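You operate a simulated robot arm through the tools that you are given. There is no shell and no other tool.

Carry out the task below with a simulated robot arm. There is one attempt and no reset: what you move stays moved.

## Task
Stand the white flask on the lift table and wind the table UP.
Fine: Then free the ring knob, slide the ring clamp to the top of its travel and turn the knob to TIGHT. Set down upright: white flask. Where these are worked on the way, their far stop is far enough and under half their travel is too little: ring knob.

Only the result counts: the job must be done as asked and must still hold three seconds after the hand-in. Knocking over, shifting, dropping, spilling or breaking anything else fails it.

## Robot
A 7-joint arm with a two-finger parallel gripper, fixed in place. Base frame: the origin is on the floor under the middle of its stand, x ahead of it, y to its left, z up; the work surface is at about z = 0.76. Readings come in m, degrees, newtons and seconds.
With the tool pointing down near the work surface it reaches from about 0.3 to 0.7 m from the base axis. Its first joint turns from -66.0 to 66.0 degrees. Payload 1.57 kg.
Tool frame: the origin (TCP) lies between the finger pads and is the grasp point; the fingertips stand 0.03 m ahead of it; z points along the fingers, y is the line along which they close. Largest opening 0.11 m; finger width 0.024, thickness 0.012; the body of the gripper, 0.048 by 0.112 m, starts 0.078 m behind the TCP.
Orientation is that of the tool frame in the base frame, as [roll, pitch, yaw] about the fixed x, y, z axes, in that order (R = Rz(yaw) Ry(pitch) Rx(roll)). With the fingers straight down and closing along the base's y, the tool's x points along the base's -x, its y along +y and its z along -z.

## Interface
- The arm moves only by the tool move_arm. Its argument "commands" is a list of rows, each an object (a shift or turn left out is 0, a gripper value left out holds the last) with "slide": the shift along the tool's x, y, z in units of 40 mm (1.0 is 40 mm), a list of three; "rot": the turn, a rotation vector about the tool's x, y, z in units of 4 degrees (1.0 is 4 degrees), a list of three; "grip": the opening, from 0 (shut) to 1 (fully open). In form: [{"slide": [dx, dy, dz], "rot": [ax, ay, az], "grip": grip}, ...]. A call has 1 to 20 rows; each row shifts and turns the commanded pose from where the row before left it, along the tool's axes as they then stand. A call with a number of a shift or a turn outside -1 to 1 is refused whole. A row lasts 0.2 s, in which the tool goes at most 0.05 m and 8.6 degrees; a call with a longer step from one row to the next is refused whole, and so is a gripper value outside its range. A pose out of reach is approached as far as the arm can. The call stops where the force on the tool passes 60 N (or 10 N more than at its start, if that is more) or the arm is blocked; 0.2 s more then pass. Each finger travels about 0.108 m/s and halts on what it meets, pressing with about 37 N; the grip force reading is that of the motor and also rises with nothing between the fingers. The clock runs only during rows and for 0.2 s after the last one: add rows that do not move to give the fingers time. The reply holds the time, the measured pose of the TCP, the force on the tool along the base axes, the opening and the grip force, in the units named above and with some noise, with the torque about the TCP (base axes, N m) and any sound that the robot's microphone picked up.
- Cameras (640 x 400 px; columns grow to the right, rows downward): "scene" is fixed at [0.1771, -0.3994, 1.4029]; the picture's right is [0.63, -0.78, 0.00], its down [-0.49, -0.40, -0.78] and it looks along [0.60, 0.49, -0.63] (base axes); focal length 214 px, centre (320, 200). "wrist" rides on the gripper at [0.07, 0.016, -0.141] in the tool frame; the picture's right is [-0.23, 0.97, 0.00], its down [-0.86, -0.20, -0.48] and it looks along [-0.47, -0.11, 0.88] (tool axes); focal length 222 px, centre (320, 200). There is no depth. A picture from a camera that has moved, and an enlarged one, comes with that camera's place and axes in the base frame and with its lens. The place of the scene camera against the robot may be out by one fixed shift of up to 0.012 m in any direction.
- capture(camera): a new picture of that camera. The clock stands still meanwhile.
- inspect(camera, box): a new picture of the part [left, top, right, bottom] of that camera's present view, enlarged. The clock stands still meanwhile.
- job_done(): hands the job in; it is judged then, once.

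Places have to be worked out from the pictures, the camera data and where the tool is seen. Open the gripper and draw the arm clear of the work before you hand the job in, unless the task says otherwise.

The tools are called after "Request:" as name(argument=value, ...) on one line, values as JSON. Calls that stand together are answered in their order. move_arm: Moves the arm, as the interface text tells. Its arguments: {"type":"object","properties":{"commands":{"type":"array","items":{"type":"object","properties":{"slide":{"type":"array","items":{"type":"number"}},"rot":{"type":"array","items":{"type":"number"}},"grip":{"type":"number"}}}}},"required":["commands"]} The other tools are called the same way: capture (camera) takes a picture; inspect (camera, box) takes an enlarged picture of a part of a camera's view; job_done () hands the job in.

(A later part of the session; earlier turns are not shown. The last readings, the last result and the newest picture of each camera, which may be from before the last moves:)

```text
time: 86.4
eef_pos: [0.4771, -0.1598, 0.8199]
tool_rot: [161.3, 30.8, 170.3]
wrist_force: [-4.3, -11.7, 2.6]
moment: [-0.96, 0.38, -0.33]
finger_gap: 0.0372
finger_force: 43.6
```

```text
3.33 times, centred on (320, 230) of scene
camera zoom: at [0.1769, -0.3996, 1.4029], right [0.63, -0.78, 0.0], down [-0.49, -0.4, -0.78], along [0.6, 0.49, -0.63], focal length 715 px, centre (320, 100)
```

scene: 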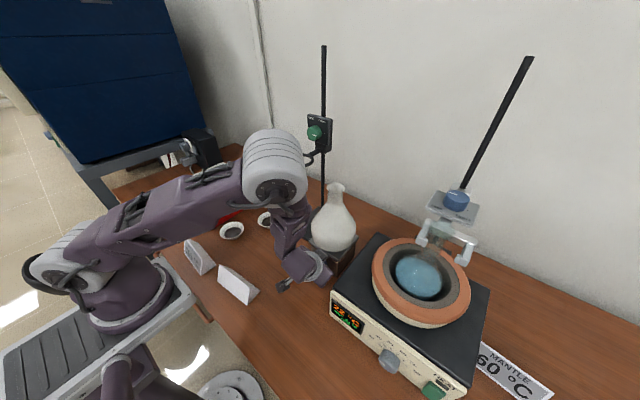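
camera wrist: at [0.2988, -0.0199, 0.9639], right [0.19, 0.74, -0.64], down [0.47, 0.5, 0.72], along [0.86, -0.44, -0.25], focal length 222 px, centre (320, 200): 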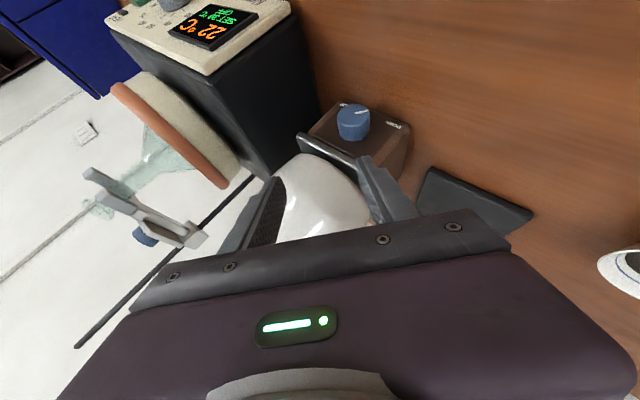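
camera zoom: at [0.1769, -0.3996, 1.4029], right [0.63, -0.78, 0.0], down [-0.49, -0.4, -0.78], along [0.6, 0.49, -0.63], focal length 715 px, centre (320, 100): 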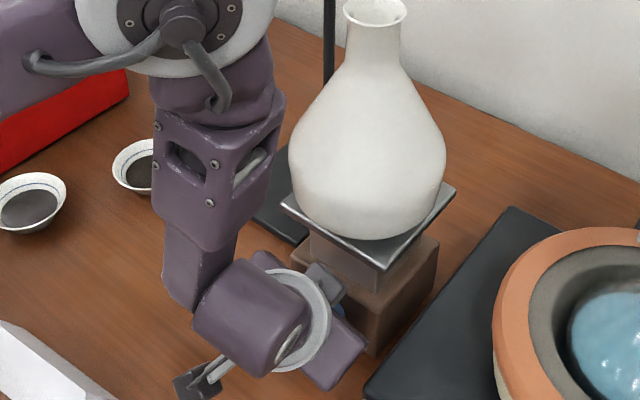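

The moment jumped to about -1 N·m and the pointer slipped slightly in the fingers, while the table height stayed the same: the UP end stop is reached. I open, swing upright and retreat up and back along the tool axis.

Request:
move_arm(commands=[{"grip": 0.44}, {"grip": 0.44}, {"slide": [0.0005, 0.0285, 0.0008], "rot": [0.848, 0, -0.53], "grip": 0.44}, {"slide": [0.0005, 0.0285, 0.0008], "rot": [0.848, 0, -0.53]}, {"slide": [0.0005, 0.0285, 0.0008], "rot": [0.848, 0, -0.53]}, {"slide": [0.0005, 0.0285, 0.0008], "rot": [0.848, 0, -0.53]}, {"slide": [0, 0, -0.5]}, {"slide": [0, 0, -0.8]}, {"slide": [0, 0, -0.8]}, {"slide": [0, 0, -0.5]}, {"slide": [0, 0, 0]}])

Request:
capture(camera="wrist")

Request:
capture(camera="scene")

```text
time: 88.8
eef_pos: [0.4226, -0.155, 0.908]
tool_rot: [180.0, 32.1, -179.9]
wrist_force: [-0.1, -0.6, 0.2]
moment: [0.02, 0.02, -0.04]
finger_gap: 0.0483
finger_force: 0.0
```

```text
taken
camera wrist: at [0.2883, -0.1388, 0.9917], right [0.19, 0.97, 0.12], down [0.47, -0.2, 0.86], along [0.86, -0.11, -0.5], focal length 222 px, centre (320, 200)
```

wrist: 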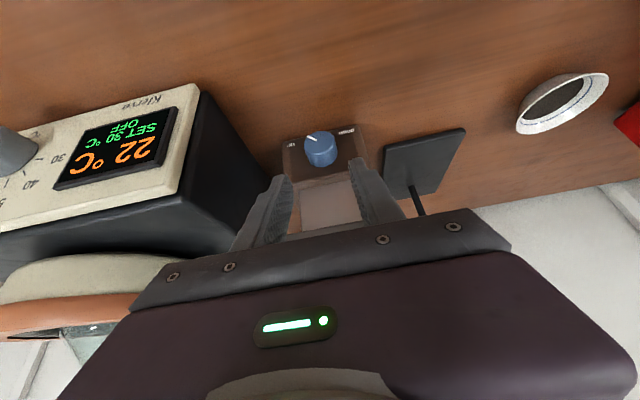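

```text
taken
```

scene: 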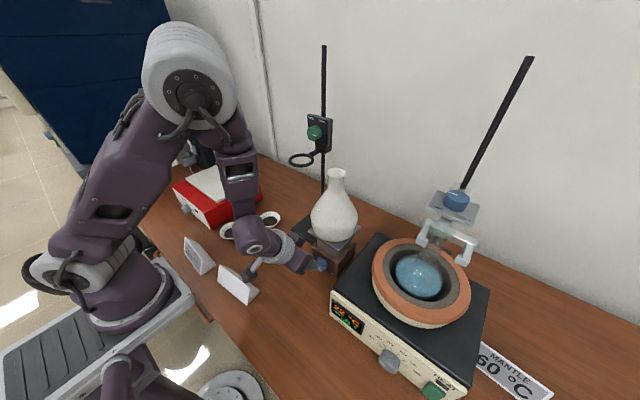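

I zoom to verify the knob pointer and table height.

Request:
inspect(camera="wrist", box=[270, 110, 370, 190])

Request:
inspect(camera="scene", box=[280, 150, 390, 290])

Request:
inspect(camera="scene", box=[280, 105, 350, 175])

```text
5.00 times, centred on (320, 150) of wrist
camera zoom: at [0.2883, -0.1388, 0.9917], right [0.19, 0.97, 0.12], down [0.47, -0.2, 0.86], along [0.86, -0.11, -0.5], focal length 1111 px, centre (320, 450)
```

zoom: 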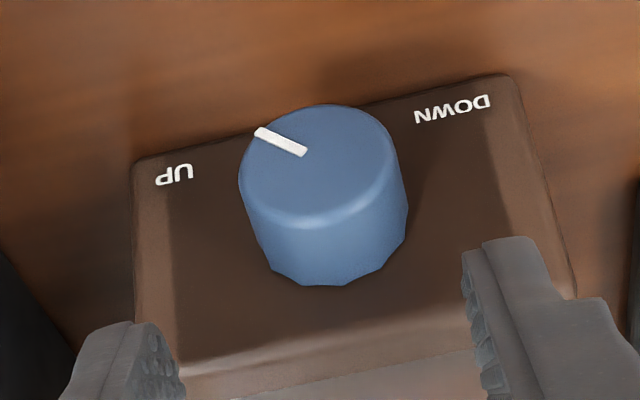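

```text
2.86 times, centred on (335, 220) of scene
camera zoom: at [0.1771, -0.3994, 1.4029], right [0.63, -0.78, 0.0], down [-0.49, -0.4, -0.78], along [0.6, 0.49, -0.63], focal length 613 px, centre (277, 143)
```

zoom: 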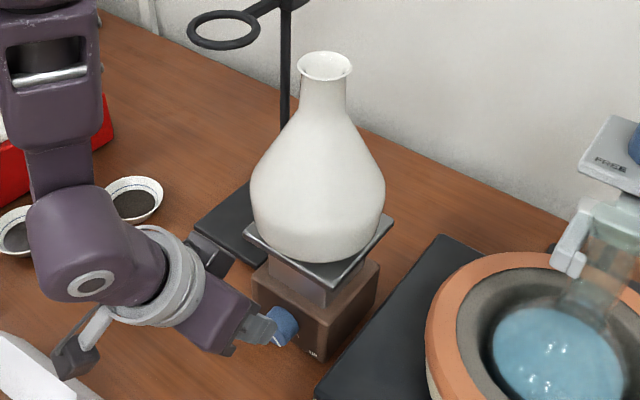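

```text
5.71 times, centred on (315, 140) of scene
camera zoom: at [0.1771, -0.3994, 1.4029], right [0.63, -0.78, 0.0], down [-0.49, -0.4, -0.78], along [0.6, 0.49, -0.63], focal length 1226 px, centre (349, 543)
```

zoom: 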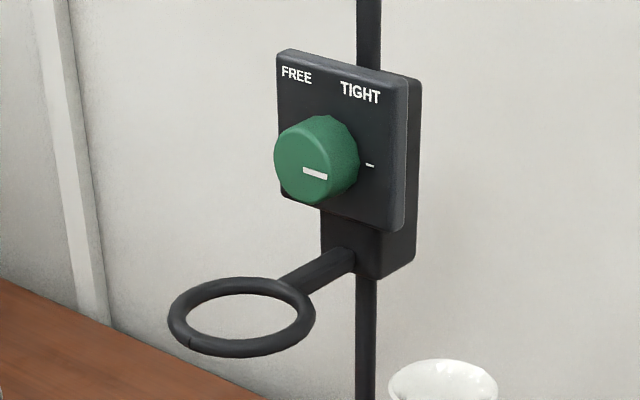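

The pointer is at UP, the table is raised and the flask stands steady. Next is the ring clamp: I raise the hand, move left to y≈0 in front of the clamp, and start levelling the tool to horizontal.

Request:
move_arm(commands=[{"slide": [-0.413, 0.554, -0.795], "grip": 0.6}, {"slide": [-0.413, 0.554, -0.795]}, {"slide": [-0.413, 0.554, -0.795]}, {"slide": [-0.413, 0.554, -0.795]}, {"slide": [-0.413, 0.554, -0.795]}, {"slide": [-0.413, 0.554, -0.795]}, {"slide": [-0.413, 0.554, -0.795]}, {"slide": [0, 0, 0]}])

Request:
move_arm(commands=[{"rot": [0, -1, 0]}, {"rot": [0, -1, 0]}, {"rot": [0, -1, 0]}, {"rot": [0, -1, 0]}, {"rot": [0, -1, 0]}, {"rot": [0, -1, 0]}, {"rot": [0, -1, 0]}, {"rot": [0, -1, 0]}, {"rot": [0, -1, 0]}, {"rot": [0, -1, 0]}, {"rot": [0, -1, 0]}, {"rot": [0, -1, 0]}, {"rot": [0, -1, 0]}, {"rot": [0, -1, 0]}, {"rot": [0, -0.5, 0]}, {"rot": [0, 0, 0]}, {"rot": [0, 0, 0]}])

Request:
capture(camera="wrist")

Request:
capture(camera="scene")

```text
time: 90.6
eef_pos: [0.4015, 0.0013, 1.1614]
tool_rot: [-180.0, 32.1, -179.9]
wrist_force: [-0.5, -0.1, -0.3]
moment: [-0.04, -0.02, 0.01]
finger_gap: 0.0658
finger_force: 0.0
```

```text
time: 94.2
eef_pos: [0.4316, 0.0183, 1.2885]
tool_rot: [160.0, 87.8, 162.0]
wrist_force: [-0.1, 0.2, 0.2]
moment: [0.02, -0.01, -0.02]
finger_gap: 0.0659
finger_force: 0.0
out of reach, approached as far as the arm can: row 7, 8, 9, 10, 11, 12, 13, 14, 15
```

```text
taken
camera wrist: at [0.2878, 0.0312, 1.2243], right [-0.03, 0.97, 0.24], down [-0.44, -0.23, 0.87], along [0.9, -0.08, 0.43], focal length 222 px, centre (320, 200)
```

wrist: 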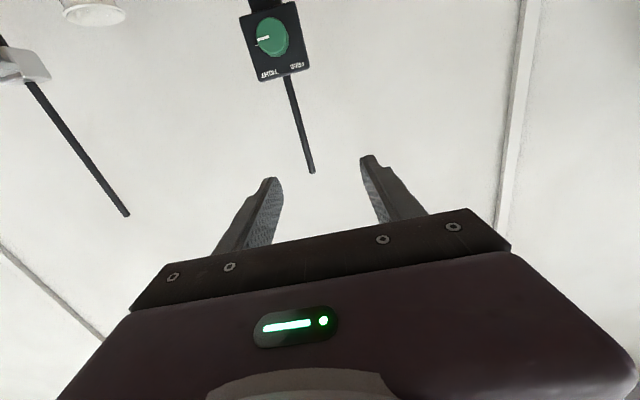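

```text
taken
```

scene: 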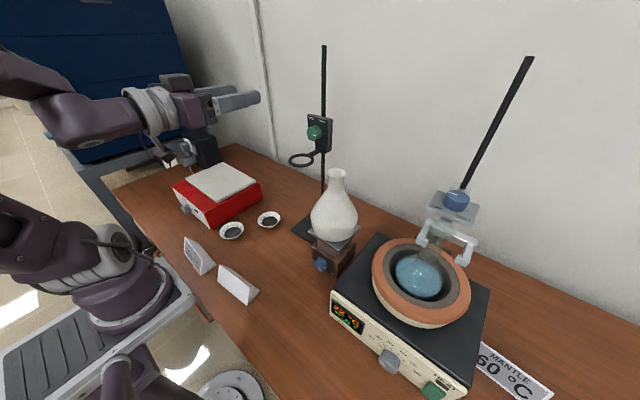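

Near-horizontal is achieved, though the arm drifted up to z≈1.29 because the pose was too close in. I zoom in on the ring clamp from here.

Request:
inspect(camera="wrist", box=[220, 0, 330, 90])

```text
4.44 times, centred on (275, 45) of wrist
camera zoom: at [0.2878, 0.0312, 1.2243], right [-0.03, 0.97, 0.24], down [-0.44, -0.23, 0.87], along [0.9, -0.08, 0.43], focal length 987 px, centre (520, 889)
```

zoom: 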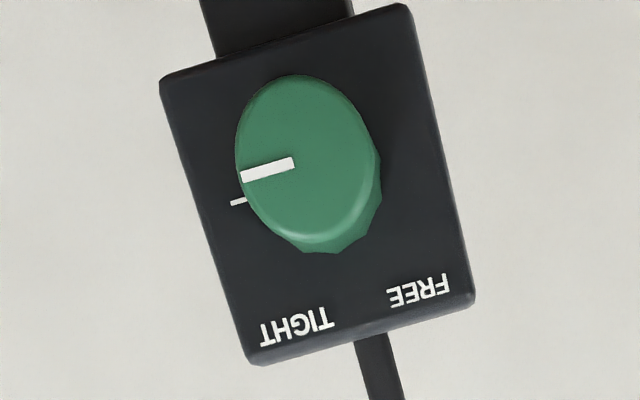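

The pointer sits at the TIGHT tick (3 o'clock seen from the front), with FREE reached counter-clockwise over the top. The knob face centre is roughly (0.63, 0.0, 1.155). I level the tool exactly and move closer for a more frontal view.

Request:
move_arm(commands=[{"slide": [0.587, -0.146, 0.7], "rot": [0.25, -0.26, 0]}, {"slide": [0.587, -0.146, 0.7], "rot": [0.25, -0.26, 0]}, {"slide": [0.587, -0.146, 0.7]}, {"slide": [0.587, -0.146, 0.7]}, {"slide": [0, 0, 0]}, {"slide": [0, 0, 0]}])

Request:
capture(camera="wrist")

Request:
capture(camera="scene")

```text
time: 95.6
eef_pos: [0.5387, 0.014, 1.2436]
tool_rot: [80.9, 89.3, 80.9]
wrist_force: [-0.5, 0.0, 0.8]
moment: [0.02, 0.01, 0.02]
finger_gap: 0.066
finger_force: 0.0
out of reach, approached as far as the arm can: row 1, 2, 3
```

```text
taken
camera wrist: at [0.3982, 0.0302, 1.1742], right [0.0, 0.97, 0.24], down [-0.48, -0.21, 0.85], along [0.88, -0.11, 0.47], focal length 222 px, centre (320, 200)
```

wrist: 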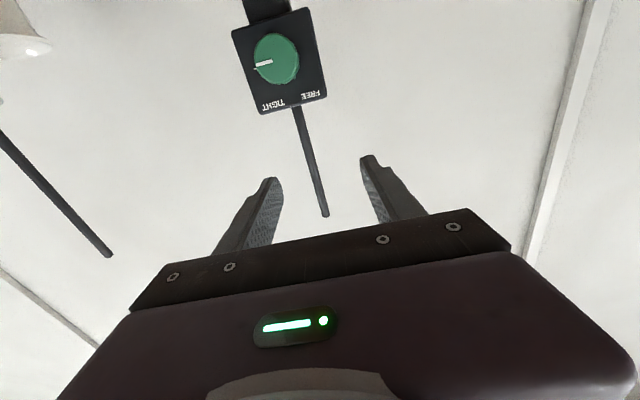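

```text
taken
```

scene: 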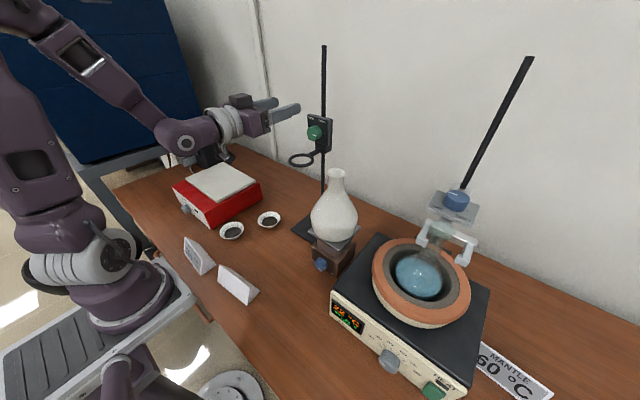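

The tool is now exactly horizontal. I zoom in on the clamp from this closer pose.

Request:
inspect(camera="wrist", box=[215, 0, 345, 120])

```text
3.33 times, centred on (280, 60) of wrist
camera zoom: at [0.3982, 0.0302, 1.1742], right [0.0, 0.97, 0.24], down [-0.48, -0.21, 0.85], along [0.88, -0.11, 0.47], focal length 740 px, centre (453, 667)
```

zoom: 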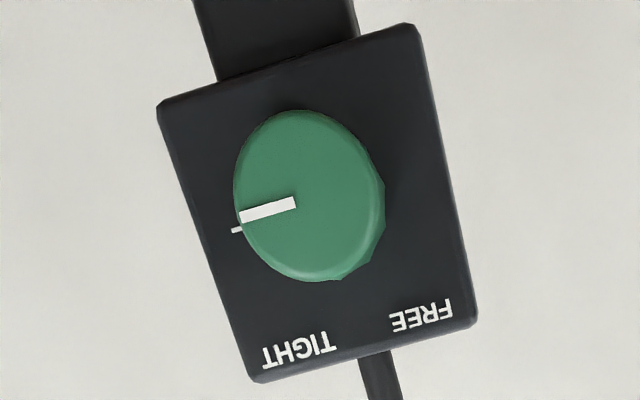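

The knob face centre is at about (0.6335, -0.004, 1.150), with the panel at x≈0.655 and practically zero yaw. I move to a standoff in front of the knob and start rolling the hand +90° so there's room for a long counter-clockwise turn.

Request:
move_arm(commands=[{"slide": [0.78, -0.15, 0.2], "grip": 0.55}, {"slide": [0.78, -0.15, 0.2]}, {"slide": [0.78, -0.15, 0.2]}, {"slide": [0, 0, 0]}, {"rot": [0, 0, 1]}, {"rot": [0, 0, 1]}, {"rot": [0, 0, 1]}, {"rot": [0, 0, 1]}, {"rot": [0, 0, 1]}, {"rot": [0, 0, 1]}, {"rot": [0, 0, 1]}, {"rot": [0, 0, 1]}, {"rot": [0, 0, 1]}, {"rot": [0, 0, 1]}, {"rot": [0, 0, 1]}, {"slide": [0, 0, 0]}])

Request:
capture(camera="wrist")

Request:
capture(camera="scene")

```text
time: 99.0
eef_pos: [0.5554, 0.0148, 1.1758]
tool_rot: [94.0, 48.8, 93.9]
wrist_force: [1.1, -0.8, 0.9]
moment: [-0.03, 0.02, 0.03]
finger_gap: 0.0604
finger_force: 0.1
out of reach, approached as far as the arm can: row 1, 2, 3, 5
```

```text
taken
camera wrist: at [0.4107, 0.0696, 1.1412], right [0.03, 0.58, 0.81], down [-0.44, -0.72, 0.53], along [0.9, -0.37, 0.24], focal length 222 px, centre (320, 200)
```

wrist: 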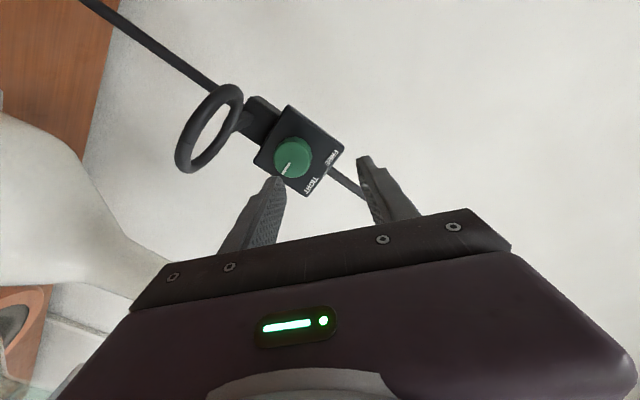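

```text
taken
```

scene: 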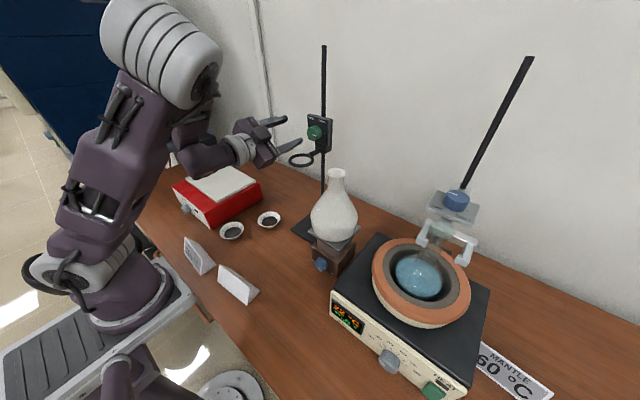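

The roll works. The pose ended slightly off (2.6° nose-down, 2 cm high), so I correct position and tilt, then continue the roll to get the fingers vertical.

Request:
move_arm(commands=[{"slide": [0.08, -0.38, 0.3], "rot": [-0.13, -0.32, 0], "grip": 0.55}, {"slide": [0.08, -0.38, 0.3], "rot": [-0.13, -0.32, 0]}, {"slide": [0, 0, 0]}, {"rot": [0, 0, 1]}, {"rot": [0, 0, 1]}, {"rot": [0, 0, 1]}, {"rot": [0, 0, 1]}, {"rot": [0, 0, 1]}, {"rot": [0, 0, 1]}, {"rot": [0, 0, 1]}, {"rot": [0, 0, 1]}, {"rot": [0, 0, 1]}, {"rot": [0, 0, 1]}, {"rot": [0, 0, 1]}, {"rot": [0, 0, 1]}, {"slide": [0, 0, 0]}])

Request:
capture(camera="wrist")

Request:
capture(camera="scene")

```text
time: 102.4
eef_pos: [0.5772, -0.0057, 1.1506]
tool_rot: [89.9, 0.9, 90.0]
wrist_force: [-0.1, 0.8, -0.6]
moment: [-0.01, -0.03, -0.01]
finger_gap: 0.0605
finger_force: 0.1
```

```text
taken
camera wrist: at [0.4367, 0.0652, 1.1658], right [0.0, -0.21, 0.98], down [-0.48, -0.86, -0.19], along [0.88, -0.47, -0.1], focal length 222 px, centre (320, 200)
```

wrist: 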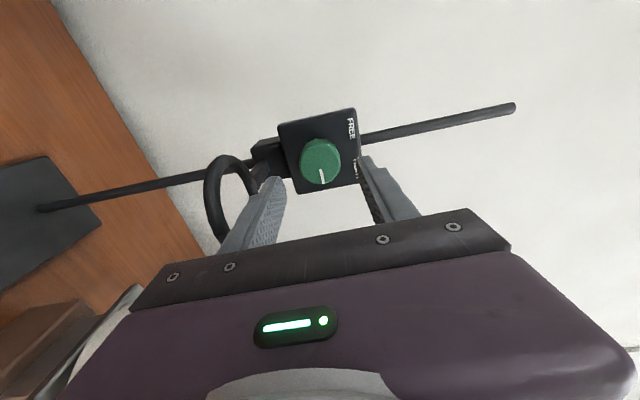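

```text
taken
```

scene: 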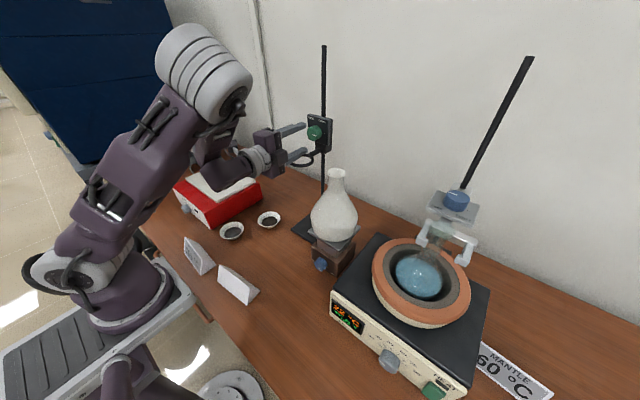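

The tool is exactly in front of the knob: fingers vertical, tool axis along +x, y=-0.0057, z=1.1506. I zoom in to check the alignment and clearance to the ring.

Request:
inspect(camera="wrist", box=[190, 90, 430, 250])

Request:
inspect(camera="scene", box=[230, 90, 360, 190])

```text
2.50 times, centred on (310, 170) of wrist
camera zoom: at [0.4367, 0.0652, 1.1658], right [0.0, -0.21, 0.98], down [-0.48, -0.86, -0.19], along [0.88, -0.47, -0.1], focal length 555 px, centre (345, 275)
```

zoom: 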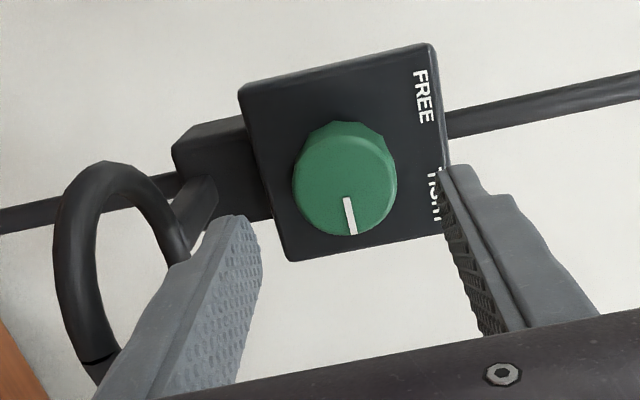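

```text
4.00 times, centred on (295, 140) of scene
camera zoom: at [0.1771, -0.3994, 1.4029], right [0.63, -0.78, 0.0], down [-0.49, -0.4, -0.78], along [0.6, 0.49, -0.63], focal length 858 px, centre (420, 440)
```

zoom: 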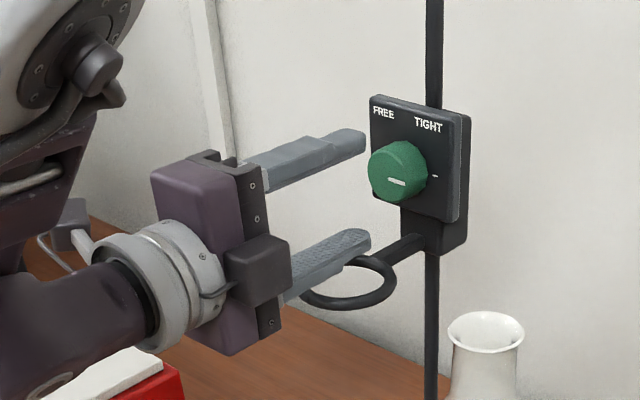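

Aligned within about 2 mm, and the lower finger clears the ring. I advance so the fingers straddle the knob, stopping short of the panel.

Request:
move_arm(commands=[{"slide": [0.03, 0, 0.3], "grip": 0.55}, {"slide": [0, 0, 0.3]}, {"slide": [0, 0, 0.25]}, {"slide": [0, 0, 0.2]}, {"slide": [0, 0, 0]}, {"slide": [0, 0, 0]}])

Request:
inspect(camera="wrist", box=[190, 90, 430, 250])

Request:
inspect(camera="scene", box=[250, 100, 360, 180])

```text
time: 103.8
eef_pos: [0.6198, -0.0049, 1.1499]
tool_rot: [90.0, 0.9, 90.0]
wrist_force: [0.2, -0.3, 0.3]
moment: [0.01, -0.01, 0.03]
finger_gap: 0.0604
finger_force: 0.0
```

```text
2.50 times, centred on (310, 170) of wrist
camera zoom: at [0.4788, 0.0659, 1.1659], right [0.0, -0.21, 0.98], down [-0.48, -0.86, -0.19], along [0.88, -0.47, -0.1], focal length 555 px, centre (345, 275)
```

zoom: 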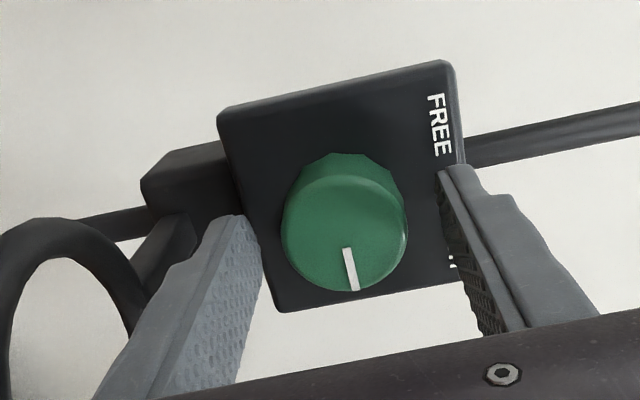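

```text
5.00 times, centred on (305, 140) of scene
camera zoom: at [0.1771, -0.3993, 1.4029], right [0.63, -0.78, 0.0], down [-0.49, -0.4, -0.78], along [0.6, 0.49, -0.63], focal length 1072 px, centre (395, 500)
```

zoom: 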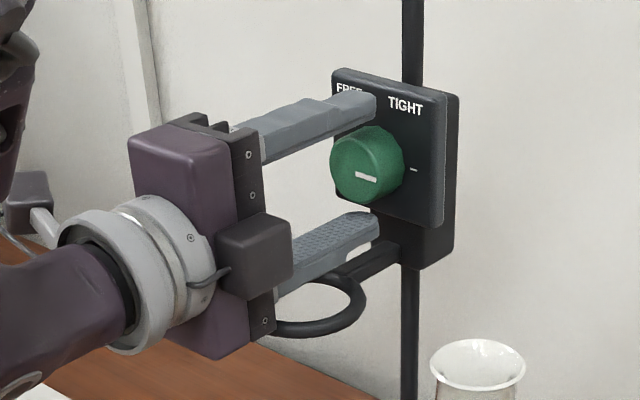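

The fingers straddle the knob, with the tips just short of the panel. I nudge 2 mm in +y and close on the knob.

Request:
move_arm(commands=[{"slide": [0.045, 0, 0], "grip": 0.55}, {"grip": 0.42}, {"grip": 0.36}, {"grip": 0.3}, {"grip": 0.15}, {"grip": 0}, {"grip": 0}])

Request:
inspect(camera="wrist", box=[190, 90, 430, 250])

```text
time: 105.4
eef_pos: [0.6197, -0.0031, 1.1509]
tool_rot: [90.1, 0.9, 90.0]
wrist_force: [-1.1, -0.1, -10.2]
moment: [0.03, -0.08, 0.05]
finger_gap: 0.0393
finger_force: 44.7
```

```text
2.50 times, centred on (310, 170) of wrist
camera zoom: at [0.4785, 0.0677, 1.1658], right [0.0, -0.21, 0.98], down [-0.48, -0.86, -0.18], along [0.88, -0.47, -0.1], focal length 555 px, centre (345, 275)
```

zoom: 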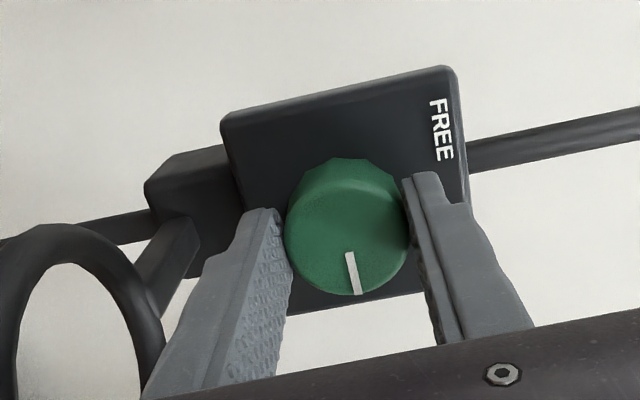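

Gripped at 39.3 mm with a 10 N vertical offset load. I correct 0.8 mm down and start turning counter-clockwise toward FREE by 20°.

Request:
move_arm(commands=[{"slide": [0, -0.02, 0], "grip": 0}, {"rot": [0, 0, -1]}, {"rot": [0, 0, -1]}, {"rot": [0, 0, -1]}, {"rot": [0, 0, -1]}, {"rot": [0, 0, -1]}, {"slide": [0, 0, 0]}])

Request:
inspect(camera="wrist", box=[190, 90, 430, 250])

```text
time: 107.0
eef_pos: [0.6187, -0.0025, 1.15]
tool_rot: [90.1, 20.9, 90.0]
wrist_force: [-1.2, -4.2, -10.6]
moment: [-0.01, -0.07, -0.21]
finger_gap: 0.0393
finger_force: 44.7
```

```text
2.50 times, centred on (310, 170) of wrist
camera zoom: at [0.4785, 0.0686, 1.14], right [0.0, 0.14, 0.99], down [-0.48, -0.87, 0.12], along [0.88, -0.47, 0.06], focal length 555 px, centre (345, 275)
```

zoom: 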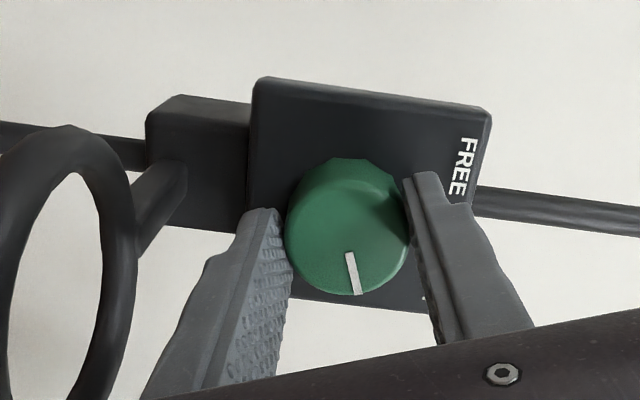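

The knob turns with the hand. I continue counter-clockwise by 32°.

Request:
move_arm(commands=[{"rot": [0, 0, -1], "grip": 0}, {"rot": [0, 0, -1]}, {"rot": [0, 0, -1]}, {"rot": [0, 0, -1]}, {"rot": [0, 0, -1]}, {"rot": [0, 0, -1]}, {"rot": [0, 0, -1]}, {"rot": [0, 0, -1]}, {"slide": [0, 0, 0]}])

Request:
inspect(camera="wrist", box=[190, 60, 430, 250])

Request:
inspect(camera="scene", box=[250, 100, 360, 180])

```text
time: 109.0
eef_pos: [0.6192, -0.0029, 1.1508]
tool_rot: [90.0, 53.0, 90.0]
wrist_force: [-6.9, -16.6, -6.1]
moment: [0.07, -0.25, -0.36]
finger_gap: 0.0393
finger_force: 44.2
```

```text
2.11 times, centred on (310, 155) of wrist
camera zoom: at [0.4787, 0.0522, 1.1041], right [0.0, 0.64, 0.77], down [-0.48, -0.67, 0.56], along [0.88, -0.37, 0.31], focal length 468 px, centre (341, 295)
```

zoom: 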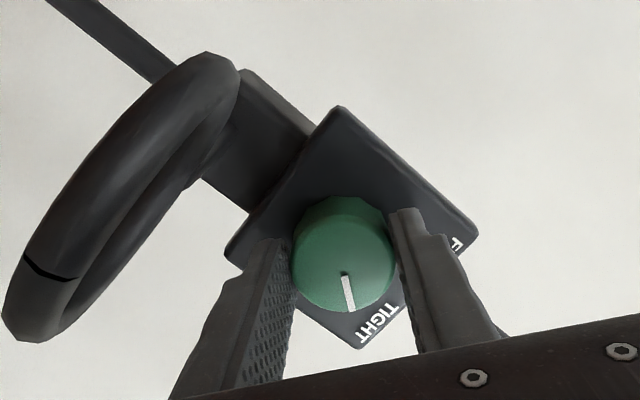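

```text
5.00 times, centred on (305, 140) of scene
camera zoom: at [0.177, -0.3999, 1.4028], right [0.63, -0.78, 0.0], down [-0.49, -0.4, -0.78], along [0.6, 0.49, -0.63], focal length 1072 px, centre (395, 500)
```

zoom: 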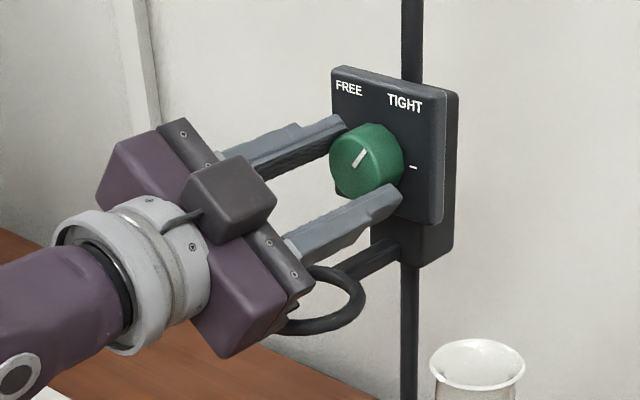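

The pointer is now at about 1 o'clock with 52° turned. I trim -1.3 mm in y and continue 36°.

Request:
move_arm(commands=[{"slide": [-0.02, -0.026, 0], "grip": 0}, {"rot": [0, 0, -1]}, {"rot": [0, 0, -1]}, {"rot": [0, 0, -1]}, {"rot": [0, 0, -1]}, {"rot": [0, 0, -1]}, {"rot": [0, 0, -1]}, {"rot": [0, 0, -1]}, {"rot": [0, 0, -1]}, {"rot": [0, 0, -1]}, {"slide": [0, 0, 0]}])

Request:
inspect(camera="wrist", box=[190, 60, 430, 250])

Request:
inspect(camera="scene", box=[250, 100, 360, 180])

```text
time: 111.4
eef_pos: [0.6194, -0.0057, 1.1512]
tool_rot: [93.4, 89.0, 93.3]
wrist_force: [-4.0, -20.1, -6.1]
moment: [0.05, 0.26, -0.14]
finger_gap: 0.0392
finger_force: 44.7
```

```text
2.11 times, centred on (310, 155) of wrist
camera zoom: at [0.4786, 0.0135, 1.0806], right [0.0, 0.97, 0.24], down [-0.48, -0.21, 0.85], along [0.88, -0.12, 0.46], focal length 468 px, centre (341, 295)
```

zoom: 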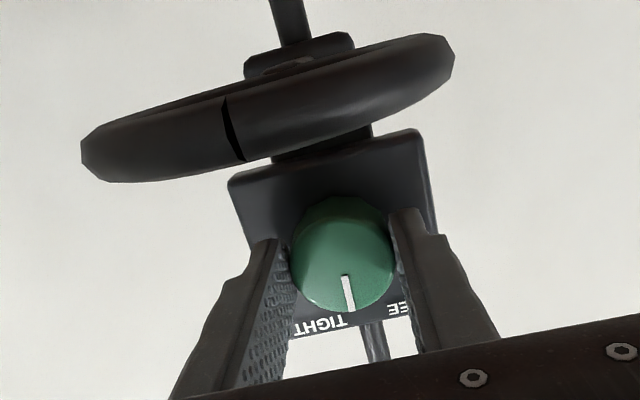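

```text
5.00 times, centred on (305, 140) of scene
camera zoom: at [0.1771, -0.4, 1.4027], right [0.63, -0.78, 0.0], down [-0.49, -0.4, -0.78], along [0.6, 0.49, -0.63], focal length 1072 px, centre (395, 500)
```

zoom: 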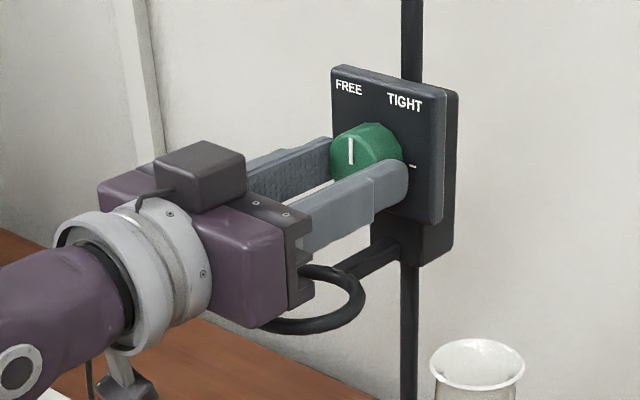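

Pointer is at about 12 o'clock (88° turned). I trim y and continue 40° toward FREE.

Request:
move_arm(commands=[{"slide": [0, -0.035, 0], "grip": 0}, {"rot": [0, 0, -1]}, {"rot": [0, 0, -1]}, {"rot": [0, 0, -1]}, {"rot": [0, 0, -1]}, {"rot": [0, 0, -1]}, {"rot": [0, 0, -1]}, {"rot": [0, 0, -1]}, {"slide": [0, 0, 0]}])

Request:
inspect(camera="wrist", box=[190, 60, 430, 250])

Request:
inspect(camera="scene", box=[250, 100, 360, 180])

```text
time: 113.4
eef_pos: [0.6192, -0.0054, 1.1502]
tool_rot: [-89.9, 63.0, -90.0]
wrist_force: [-2.3, -17.7, 0.3]
moment: [0.04, 0.3, -0.23]
finger_gap: 0.0392
finger_force: 44.4
```

```text
2.11 times, centred on (310, 155) of wrist
camera zoom: at [0.4786, -0.0226, 1.0806], right [0.0, 0.97, -0.24], down [-0.48, 0.21, 0.85], along [0.88, 0.11, 0.46], focal length 468 px, centre (341, 295)
```

zoom: 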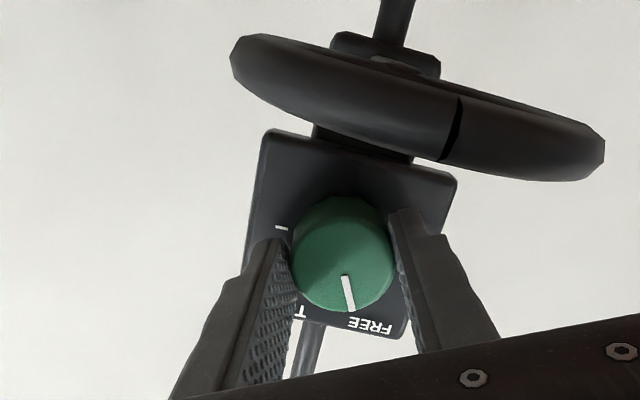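

```text
5.00 times, centred on (305, 140) of scene
camera zoom: at [0.177, -0.3999, 1.4028], right [0.63, -0.78, 0.0], down [-0.49, -0.4, -0.78], along [0.6, 0.49, -0.63], focal length 1072 px, centre (395, 500)
```

zoom: 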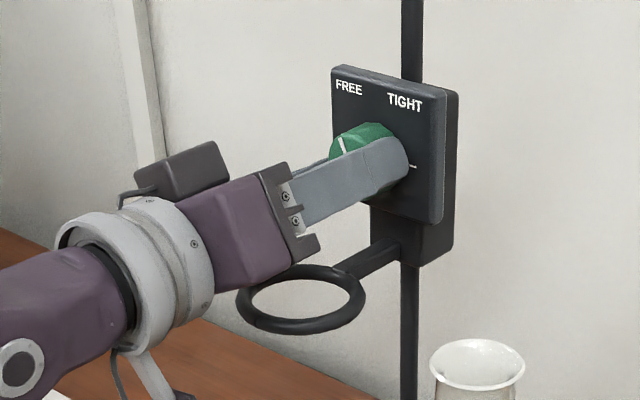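

116° turned, with the pointer at about 11 o'clock toward the FREE label and no stop yet. I trim and continue another 28°.

Request:
move_arm(commands=[{"slide": [0.0136, -0.0267, 0], "grip": 0}, {"rot": [0, 0, -1]}, {"rot": [0, 0, -1]}, {"rot": [0, 0, -1]}, {"rot": [0, 0, -1]}, {"slide": [0, 0, 0]}])

Request:
inspect(camera="wrist", box=[190, 60, 430, 250])

```text
time: 114.8
eef_pos: [0.6201, -0.0066, 1.1501]
tool_rot: [-90.1, 47.0, -90.0]
wrist_force: [-1.3, -14.4, 0.8]
moment: [-0.03, -0.46, 0.26]
finger_gap: 0.0393
finger_force: 44.3
```

```text
2.11 times, centred on (310, 155) of wrist
camera zoom: at [0.4786, -0.0418, 1.0878], right [0.0, 0.87, -0.5], down [-0.48, 0.44, 0.76], along [0.88, 0.24, 0.41], focal length 468 px, centre (341, 295)
```

zoom: 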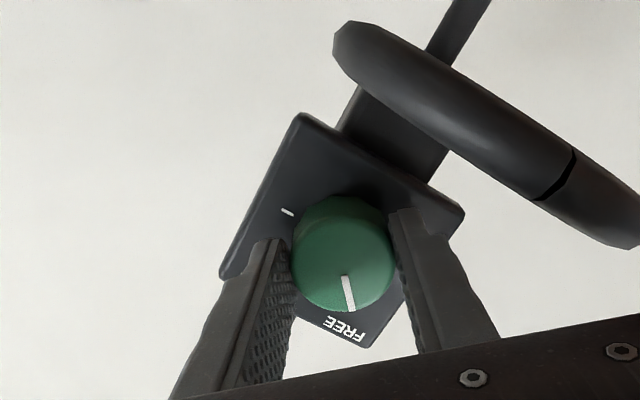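

132° turned, with the pointer directly at the FREE label and still tracking the hand. I continue to find the far stop.

Request:
move_arm(commands=[{"slide": [0.01, -0.02, 0], "rot": [0, 0, -1], "grip": 0}, {"rot": [0, 0, -1]}, {"rot": [0, 0, -1]}, {"rot": [0, 0, -1]}, {"slide": [0, 0, 0]}])

Request:
inspect(camera="wrist", box=[190, 60, 430, 250])

```text
time: 116.0
eef_pos: [0.6183, -0.0073, 1.149]
tool_rot: [-90.1, 31.0, -90.0]
wrist_force: [-6.2, -5.8, -0.9]
moment: [0.03, -0.28, -0.2]
finger_gap: 0.0395
finger_force: 44.6
```

```text
2.11 times, centred on (310, 155) of wrist
camera zoom: at [0.4786, -0.058, 1.1004], right [0.0, 0.7, -0.72], down [-0.48, 0.63, 0.61], along [0.88, 0.34, 0.33], focal length 468 px, centre (341, 295)
```

zoom: 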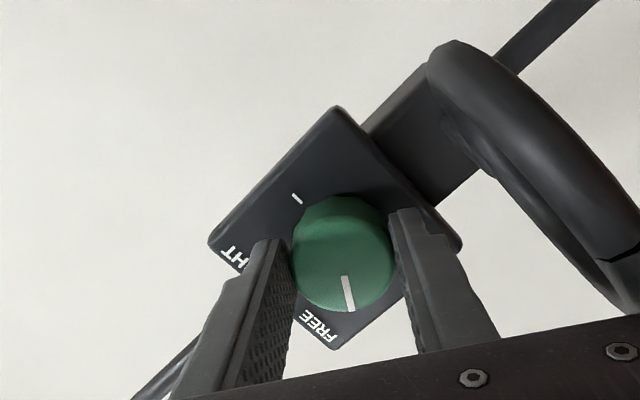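

148° turned and still moving freely. I continue 16° more.

Request:
move_arm(commands=[{"rot": [0, 0, -1], "grip": 0}, {"rot": [0, 0, -1]}, {"rot": [0, 0, -1]}, {"rot": [0, 0, -1]}, {"slide": [0, 0, 0]}])

Request:
inspect(camera="wrist", box=[190, 60, 430, 250])

```text
time: 117.2
eef_pos: [0.6192, -0.0081, 1.1507]
tool_rot: [-90.0, 14.9, -90.1]
wrist_force: [-2.2, -5.8, -0.3]
moment: [0.01, -0.32, -0.27]
finger_gap: 0.0399
finger_force: 44.5
```

```text
2.11 times, centred on (310, 155) of wrist
camera zoom: at [0.4787, -0.07, 1.1167], right [0.0, 0.47, -0.88], down [-0.48, 0.77, 0.41], along [0.88, 0.42, 0.23], focal length 468 px, centre (341, 295)
```

zoom: 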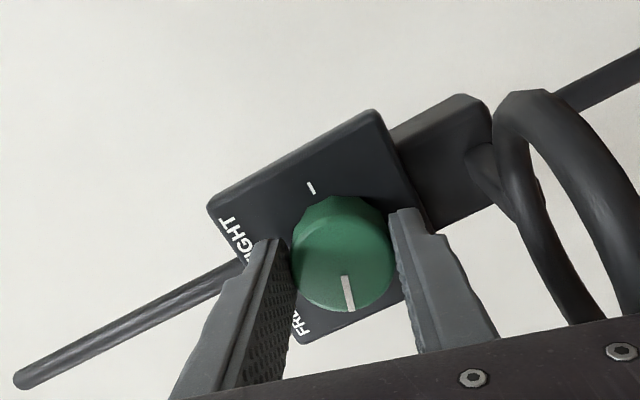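

164° turned with little resistance. I continue in smaller steps toward 9 o'clock.

Request:
move_arm(commands=[{"rot": [0, 0, -1], "grip": 0}, {"rot": [0, 0, -1]}, {"slide": [0, 0, 0]}])

Request:
move_arm(commands=[{"rot": [0, 0, -1], "grip": 0}, {"rot": [0, 0, -1]}, {"slide": [0, 0, 0]}])

Request:
inspect(camera="wrist", box=[190, 60, 430, 250])

Request:
inspect(camera="scene", box=[250, 100, 360, 180])

```text
time: 118.0
eef_pos: [0.6187, -0.0085, 1.1504]
tool_rot: [-90.0, 7.0, -90.0]
wrist_force: [3.7, -7.2, 0.7]
moment: [-0.01, -0.42, 0.01]
finger_gap: 0.039
finger_force: 45.3
```

```text
time: 118.8
eef_pos: [0.6189, -0.007, 1.1502]
tool_rot: [-90.1, -1.0, -90.1]
wrist_force: [3.5, -5.5, 0.9]
moment: [0.0, -0.48, -0.33]
finger_gap: 0.0393
finger_force: 44.4
```

```text
2.11 times, centred on (310, 155) of wrist
camera zoom: at [0.4786, -0.0768, 1.1353], right [0.0, 0.21, -0.98], down [-0.48, 0.86, 0.19], along [0.88, 0.47, 0.1], focal length 468 px, centre (341, 295)
```

zoom: 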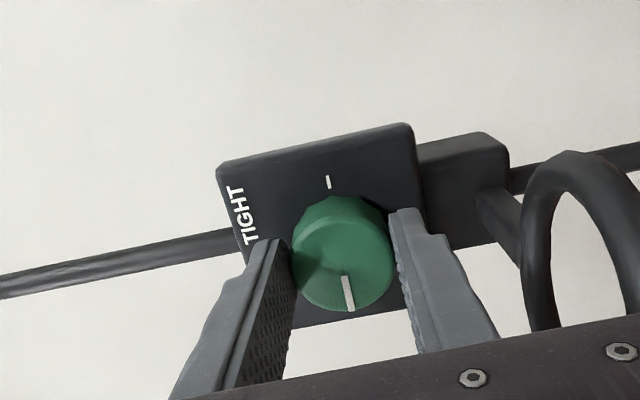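

```text
5.00 times, centred on (305, 140) of scene
camera zoom: at [0.1772, -0.3995, 1.4029], right [0.63, -0.78, 0.0], down [-0.49, -0.4, -0.78], along [0.6, 0.49, -0.63], focal length 1072 px, centre (395, 500)
```

zoom: 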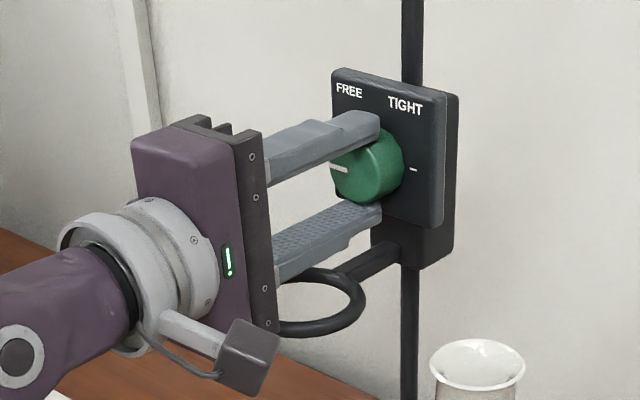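

180° turned: the pointer is at 9 o'clock, mirroring the TIGHT tick. I try a little further to see whether the stop is here.

Request:
move_arm(commands=[{"rot": [0, 0, -1], "grip": 0}, {"slide": [0, 0, 0]}])

Request:
move_arm(commands=[{"rot": [0, 0, -1], "grip": 0}, {"slide": [0, 0, 0]}])

Request:
inspect(camera="wrist", box=[190, 60, 430, 250])

```text
time: 119.4
eef_pos: [0.6208, -0.0055, 1.15]
tool_rot: [-90.1, -5.1, -89.9]
wrist_force: [2.0, 0.3, -0.3]
moment: [0.52, -0.37, -0.11]
finger_gap: 0.0392
finger_force: 44.8
```

```text
time: 120.0
eef_pos: [0.6197, -0.0067, 1.1489]
tool_rot: [-90.0, -9.1, -89.9]
wrist_force: [-0.6, 0.4, -1.7]
moment: [0.28, -0.05, 0.16]
finger_gap: 0.039
finger_force: 44.5
```

```text
2.11 times, centred on (310, 155) of wrist
camera zoom: at [0.4786, -0.0781, 1.1447], right [0.0, 0.07, -1.0], down [-0.48, 0.88, 0.06], along [0.88, 0.48, 0.03], focal length 468 px, centre (341, 295)
```

zoom: 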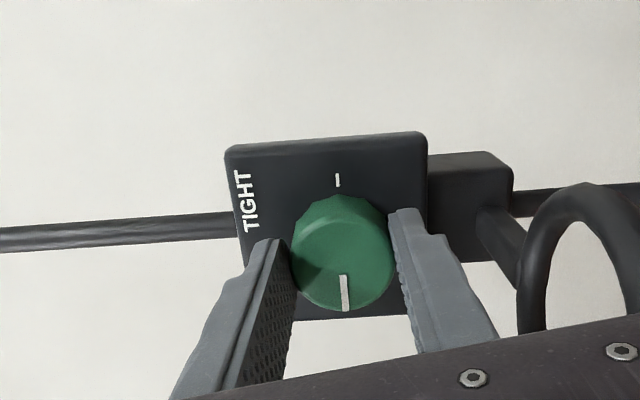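

The moment rose and the knob slipped slightly in the fingers, so this is the FREE end stop. Keeping hold of the knob, I lift the clamp 1 cm to test that it slides.

Request:
move_arm(commands=[{"slide": [0.02, -0.123, 0], "grip": 0}, {"slide": [0.02, -0.123, 0]}, {"slide": [0, 0, 0]}])

Request:
inspect(camera="scene", box=[250, 90, 360, 180])

```text
time: 120.8
eef_pos: [0.6188, -0.0066, 1.1597]
tool_rot: [-90.1, -9.0, -89.9]
wrist_force: [-4.2, 3.2, -5.7]
moment: [-0.01, 0.66, 0.11]
finger_gap: 0.039
finger_force: 44.5
```

```text
4.44 times, centred on (305, 135) of scene
camera zoom: at [0.1771, -0.3993, 1.403], right [0.63, -0.78, 0.0], down [-0.49, -0.4, -0.78], along [0.6, 0.49, -0.63], focal length 953 px, centre (387, 489)
```

zoom: 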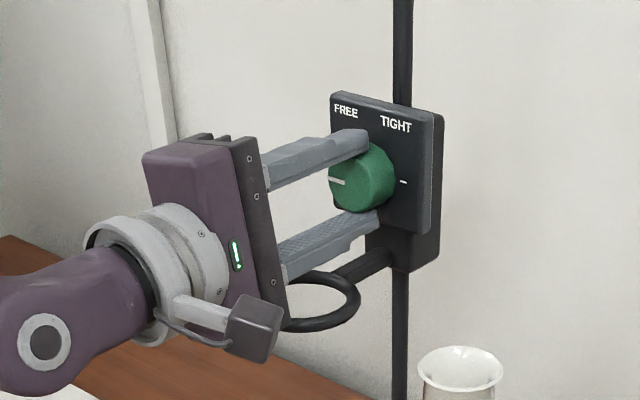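

The clamp slides up with the hand with only about 6 N of drag. I continue lifting in moderate steps, watching the vertical force for the top stop.

Request:
move_arm(commands=[{"slide": [0.032, -0.197, 0], "grip": 0}, {"slide": [0.032, -0.197, 0]}, {"slide": [0.032, -0.197, 0]}, {"slide": [0.032, -0.197, 0]}, {"slide": [0.032, -0.197, 0]}, {"slide": [0, 0, 0]}])

Request:
move_arm(commands=[{"slide": [0.032, -0.197, 0], "grip": 0}, {"slide": [0.032, -0.197, 0]}, {"slide": [0.032, -0.197, 0]}, {"slide": [0, 0, 0]}])

Request:
capture(camera="scene")

```text
time: 122.2
eef_pos: [0.6207, -0.0065, 1.2]
tool_rot: [-90.0, -9.0, -89.9]
wrist_force: [-9.1, 6.5, -6.1]
moment: [-0.01, 0.2, 0.13]
finger_gap: 0.0389
finger_force: 44.3
```

```text
time: 123.2
eef_pos: [0.619, -0.0073, 1.2239]
tool_rot: [-90.1, -8.8, -89.8]
wrist_force: [-6.4, 8.7, -6.1]
moment: [-0.03, 0.3, 0.04]
finger_gap: 0.0386
finger_force: 44.5
```

```text
taken
```

scene: 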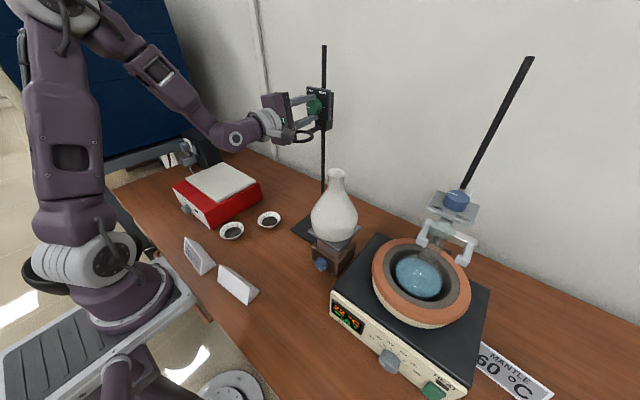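

The clamp follows smoothly (z=1.224, about 6 N). I continue upward.

Request:
move_arm(commands=[{"slide": [0.032, -0.197, 0], "grip": 0}, {"slide": [0.032, -0.197, 0]}, {"slide": [0.032, -0.197, 0]}, {"slide": [0, 0, 0]}])

Request:
move_arm(commands=[{"slide": [0.032, -0.197, 0], "grip": 0}, {"slide": [0.032, -0.197, 0]}, {"slide": [0, 0, 0]}])

Request:
inspect(camera="scene", box=[250, 30, 370, 160])

```text
time: 124.2
eef_pos: [0.6189, -0.007, 1.2478]
tool_rot: [-90.2, -9.1, -89.9]
wrist_force: [2.0, 8.5, -6.2]
moment: [-0.01, 0.2, 0.14]
finger_gap: 0.0387
finger_force: 44.9
```

```text
time: 124.8
eef_pos: [0.6205, -0.0072, 1.252]
tool_rot: [-92.0, -9.2, -89.7]
wrist_force: [23.4, -1.6, -9.1]
moment: [-0.04, -0.53, 0.08]
finger_gap: 0.0392
finger_force: 44.6
stopped in row 3: the force on the tool passed its limit at 66 N (the readings are from after the stop); the commanded pose is now the measured one
```

```text
3.08 times, centred on (310, 95) of scene
camera zoom: at [0.1781, -0.3994, 1.4028], right [0.63, -0.78, 0.0], down [-0.49, -0.4, -0.78], along [0.6, 0.49, -0.63], focal length 660 px, centre (351, 523)
```

zoom: 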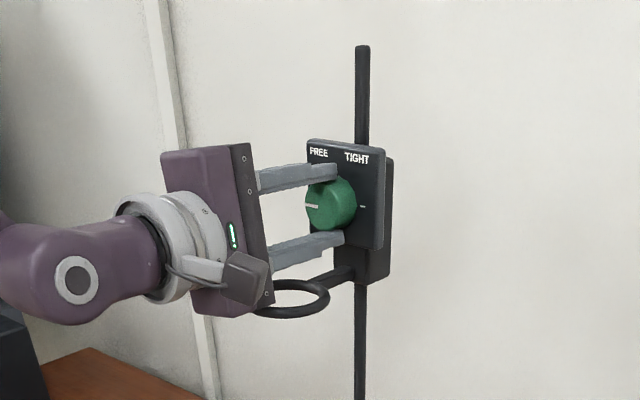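

The lift was blocked at z≈1.252 (66 N), so the clamp has risen about 10 cm to what should be the top stop. I level the slightly tilted tool, ease down 1 mm, and read the forces.

Request:
move_arm(commands=[{"slide": [-0.004, 0.025, 0], "rot": [0.3, 0.05, 0], "grip": 0}, {"slide": [0, 0, 0]}, {"slide": [0, 0, 0]}])

Request:
inspect(camera="wrist", box=[190, 60, 430, 250])

```text
time: 125.6
eef_pos: [0.6187, -0.0062, 1.2499]
tool_rot: [-90.5, -9.1, -90.0]
wrist_force: [18.8, 0.3, -9.3]
moment: [-0.04, -0.2, 0.41]
finger_gap: 0.0387
finger_force: 44.2
```

```text
2.11 times, centred on (310, 155) of wrist
camera zoom: at [0.4785, -0.078, 1.2476], right [-0.01, 0.07, -1.0], down [-0.48, 0.88, 0.07], along [0.88, 0.48, 0.02], focal length 468 px, centre (341, 295)
```

zoom: 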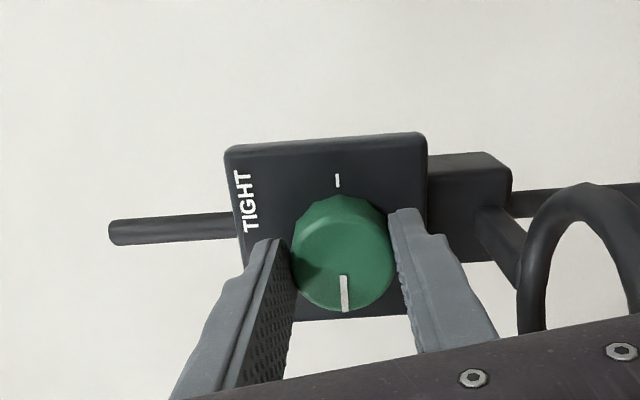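

I relieve the x load and push up 1.2 mm to confirm that the clamp sits against the top stop.

Request:
move_arm(commands=[{"slide": [0.005, -0.03, 0.03], "grip": 0}, {"slide": [0, 0, 0]}, {"slide": [0, 0, 0]}])

```text
time: 126.4
eef_pos: [0.6188, -0.0081, 1.2503]
tool_rot: [-90.8, -9.2, -89.9]
wrist_force: [-13.4, 5.2, -25.1]
moment: [-0.03, 0.19, 0.09]
finger_gap: 0.0389
finger_force: 44.6
```

Pushing up 1.2 mm raised the load to 25 N with no movement, so the clamp is firmly at the top of its travel. Keeping a light upward push, I now turn clockwise toward TIGHT by 48°.

Request:
move_arm(commands=[{"slide": [0, 0, -0.02], "rot": [0, 0, 1], "grip": 0}, {"rot": [0, 0, 1]}, {"rot": [0, 0, 1]}, {"rot": [0, 0, 1]}, {"rot": [0, 0, 1]}, {"rot": [0, 0, 1]}, {"rot": [0, 0, 1]}, {"rot": [0, 0, 1]}, {"rot": [0, 0, 1]}, {"rot": [0, 0, 1]}, {"rot": [0, 0, 1]}, {"rot": [0, 0, 1]}, {"slide": [0, 0, 0]}])

Request:
inspect(camera="wrist", box=[190, 60, 430, 250])

Request:
inspect(camera="scene", box=[250, 30, 370, 160])

```text
time: 129.2
eef_pos: [0.6192, -0.0063, 1.2491]
tool_rot: [-91.4, 38.9, -90.9]
wrist_force: [1.8, 13.2, -35.8]
moment: [-0.09, 0.18, 0.19]
finger_gap: 0.0389
finger_force: 44.8
```

```text
2.11 times, centred on (310, 155) of wrist
camera zoom: at [0.4775, -0.0502, 1.1962], right [-0.01, 0.79, -0.62], down [-0.46, 0.54, 0.7], along [0.89, 0.29, 0.36], focal length 468 px, centre (341, 295)
```

zoom: 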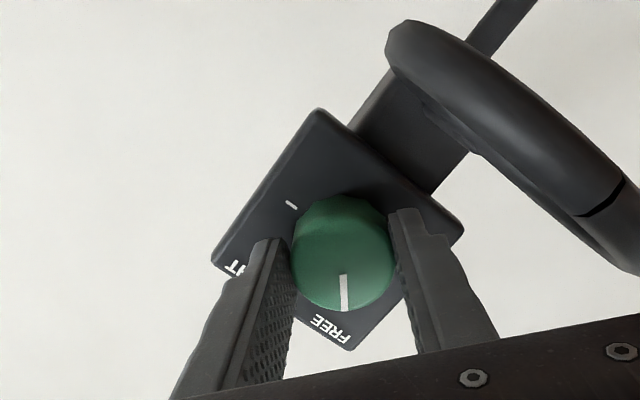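

```text
3.08 times, centred on (310, 95) of scene
camera zoom: at [0.1778, -0.3989, 1.403], right [0.63, -0.78, 0.0], down [-0.49, -0.4, -0.77], along [0.6, 0.49, -0.63], focal length 660 px, centre (351, 523)
```

zoom: 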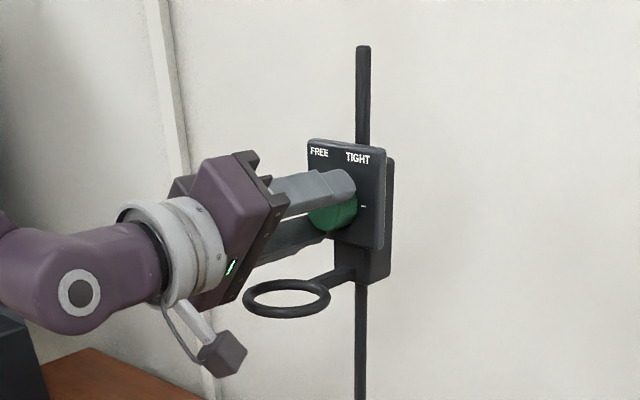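

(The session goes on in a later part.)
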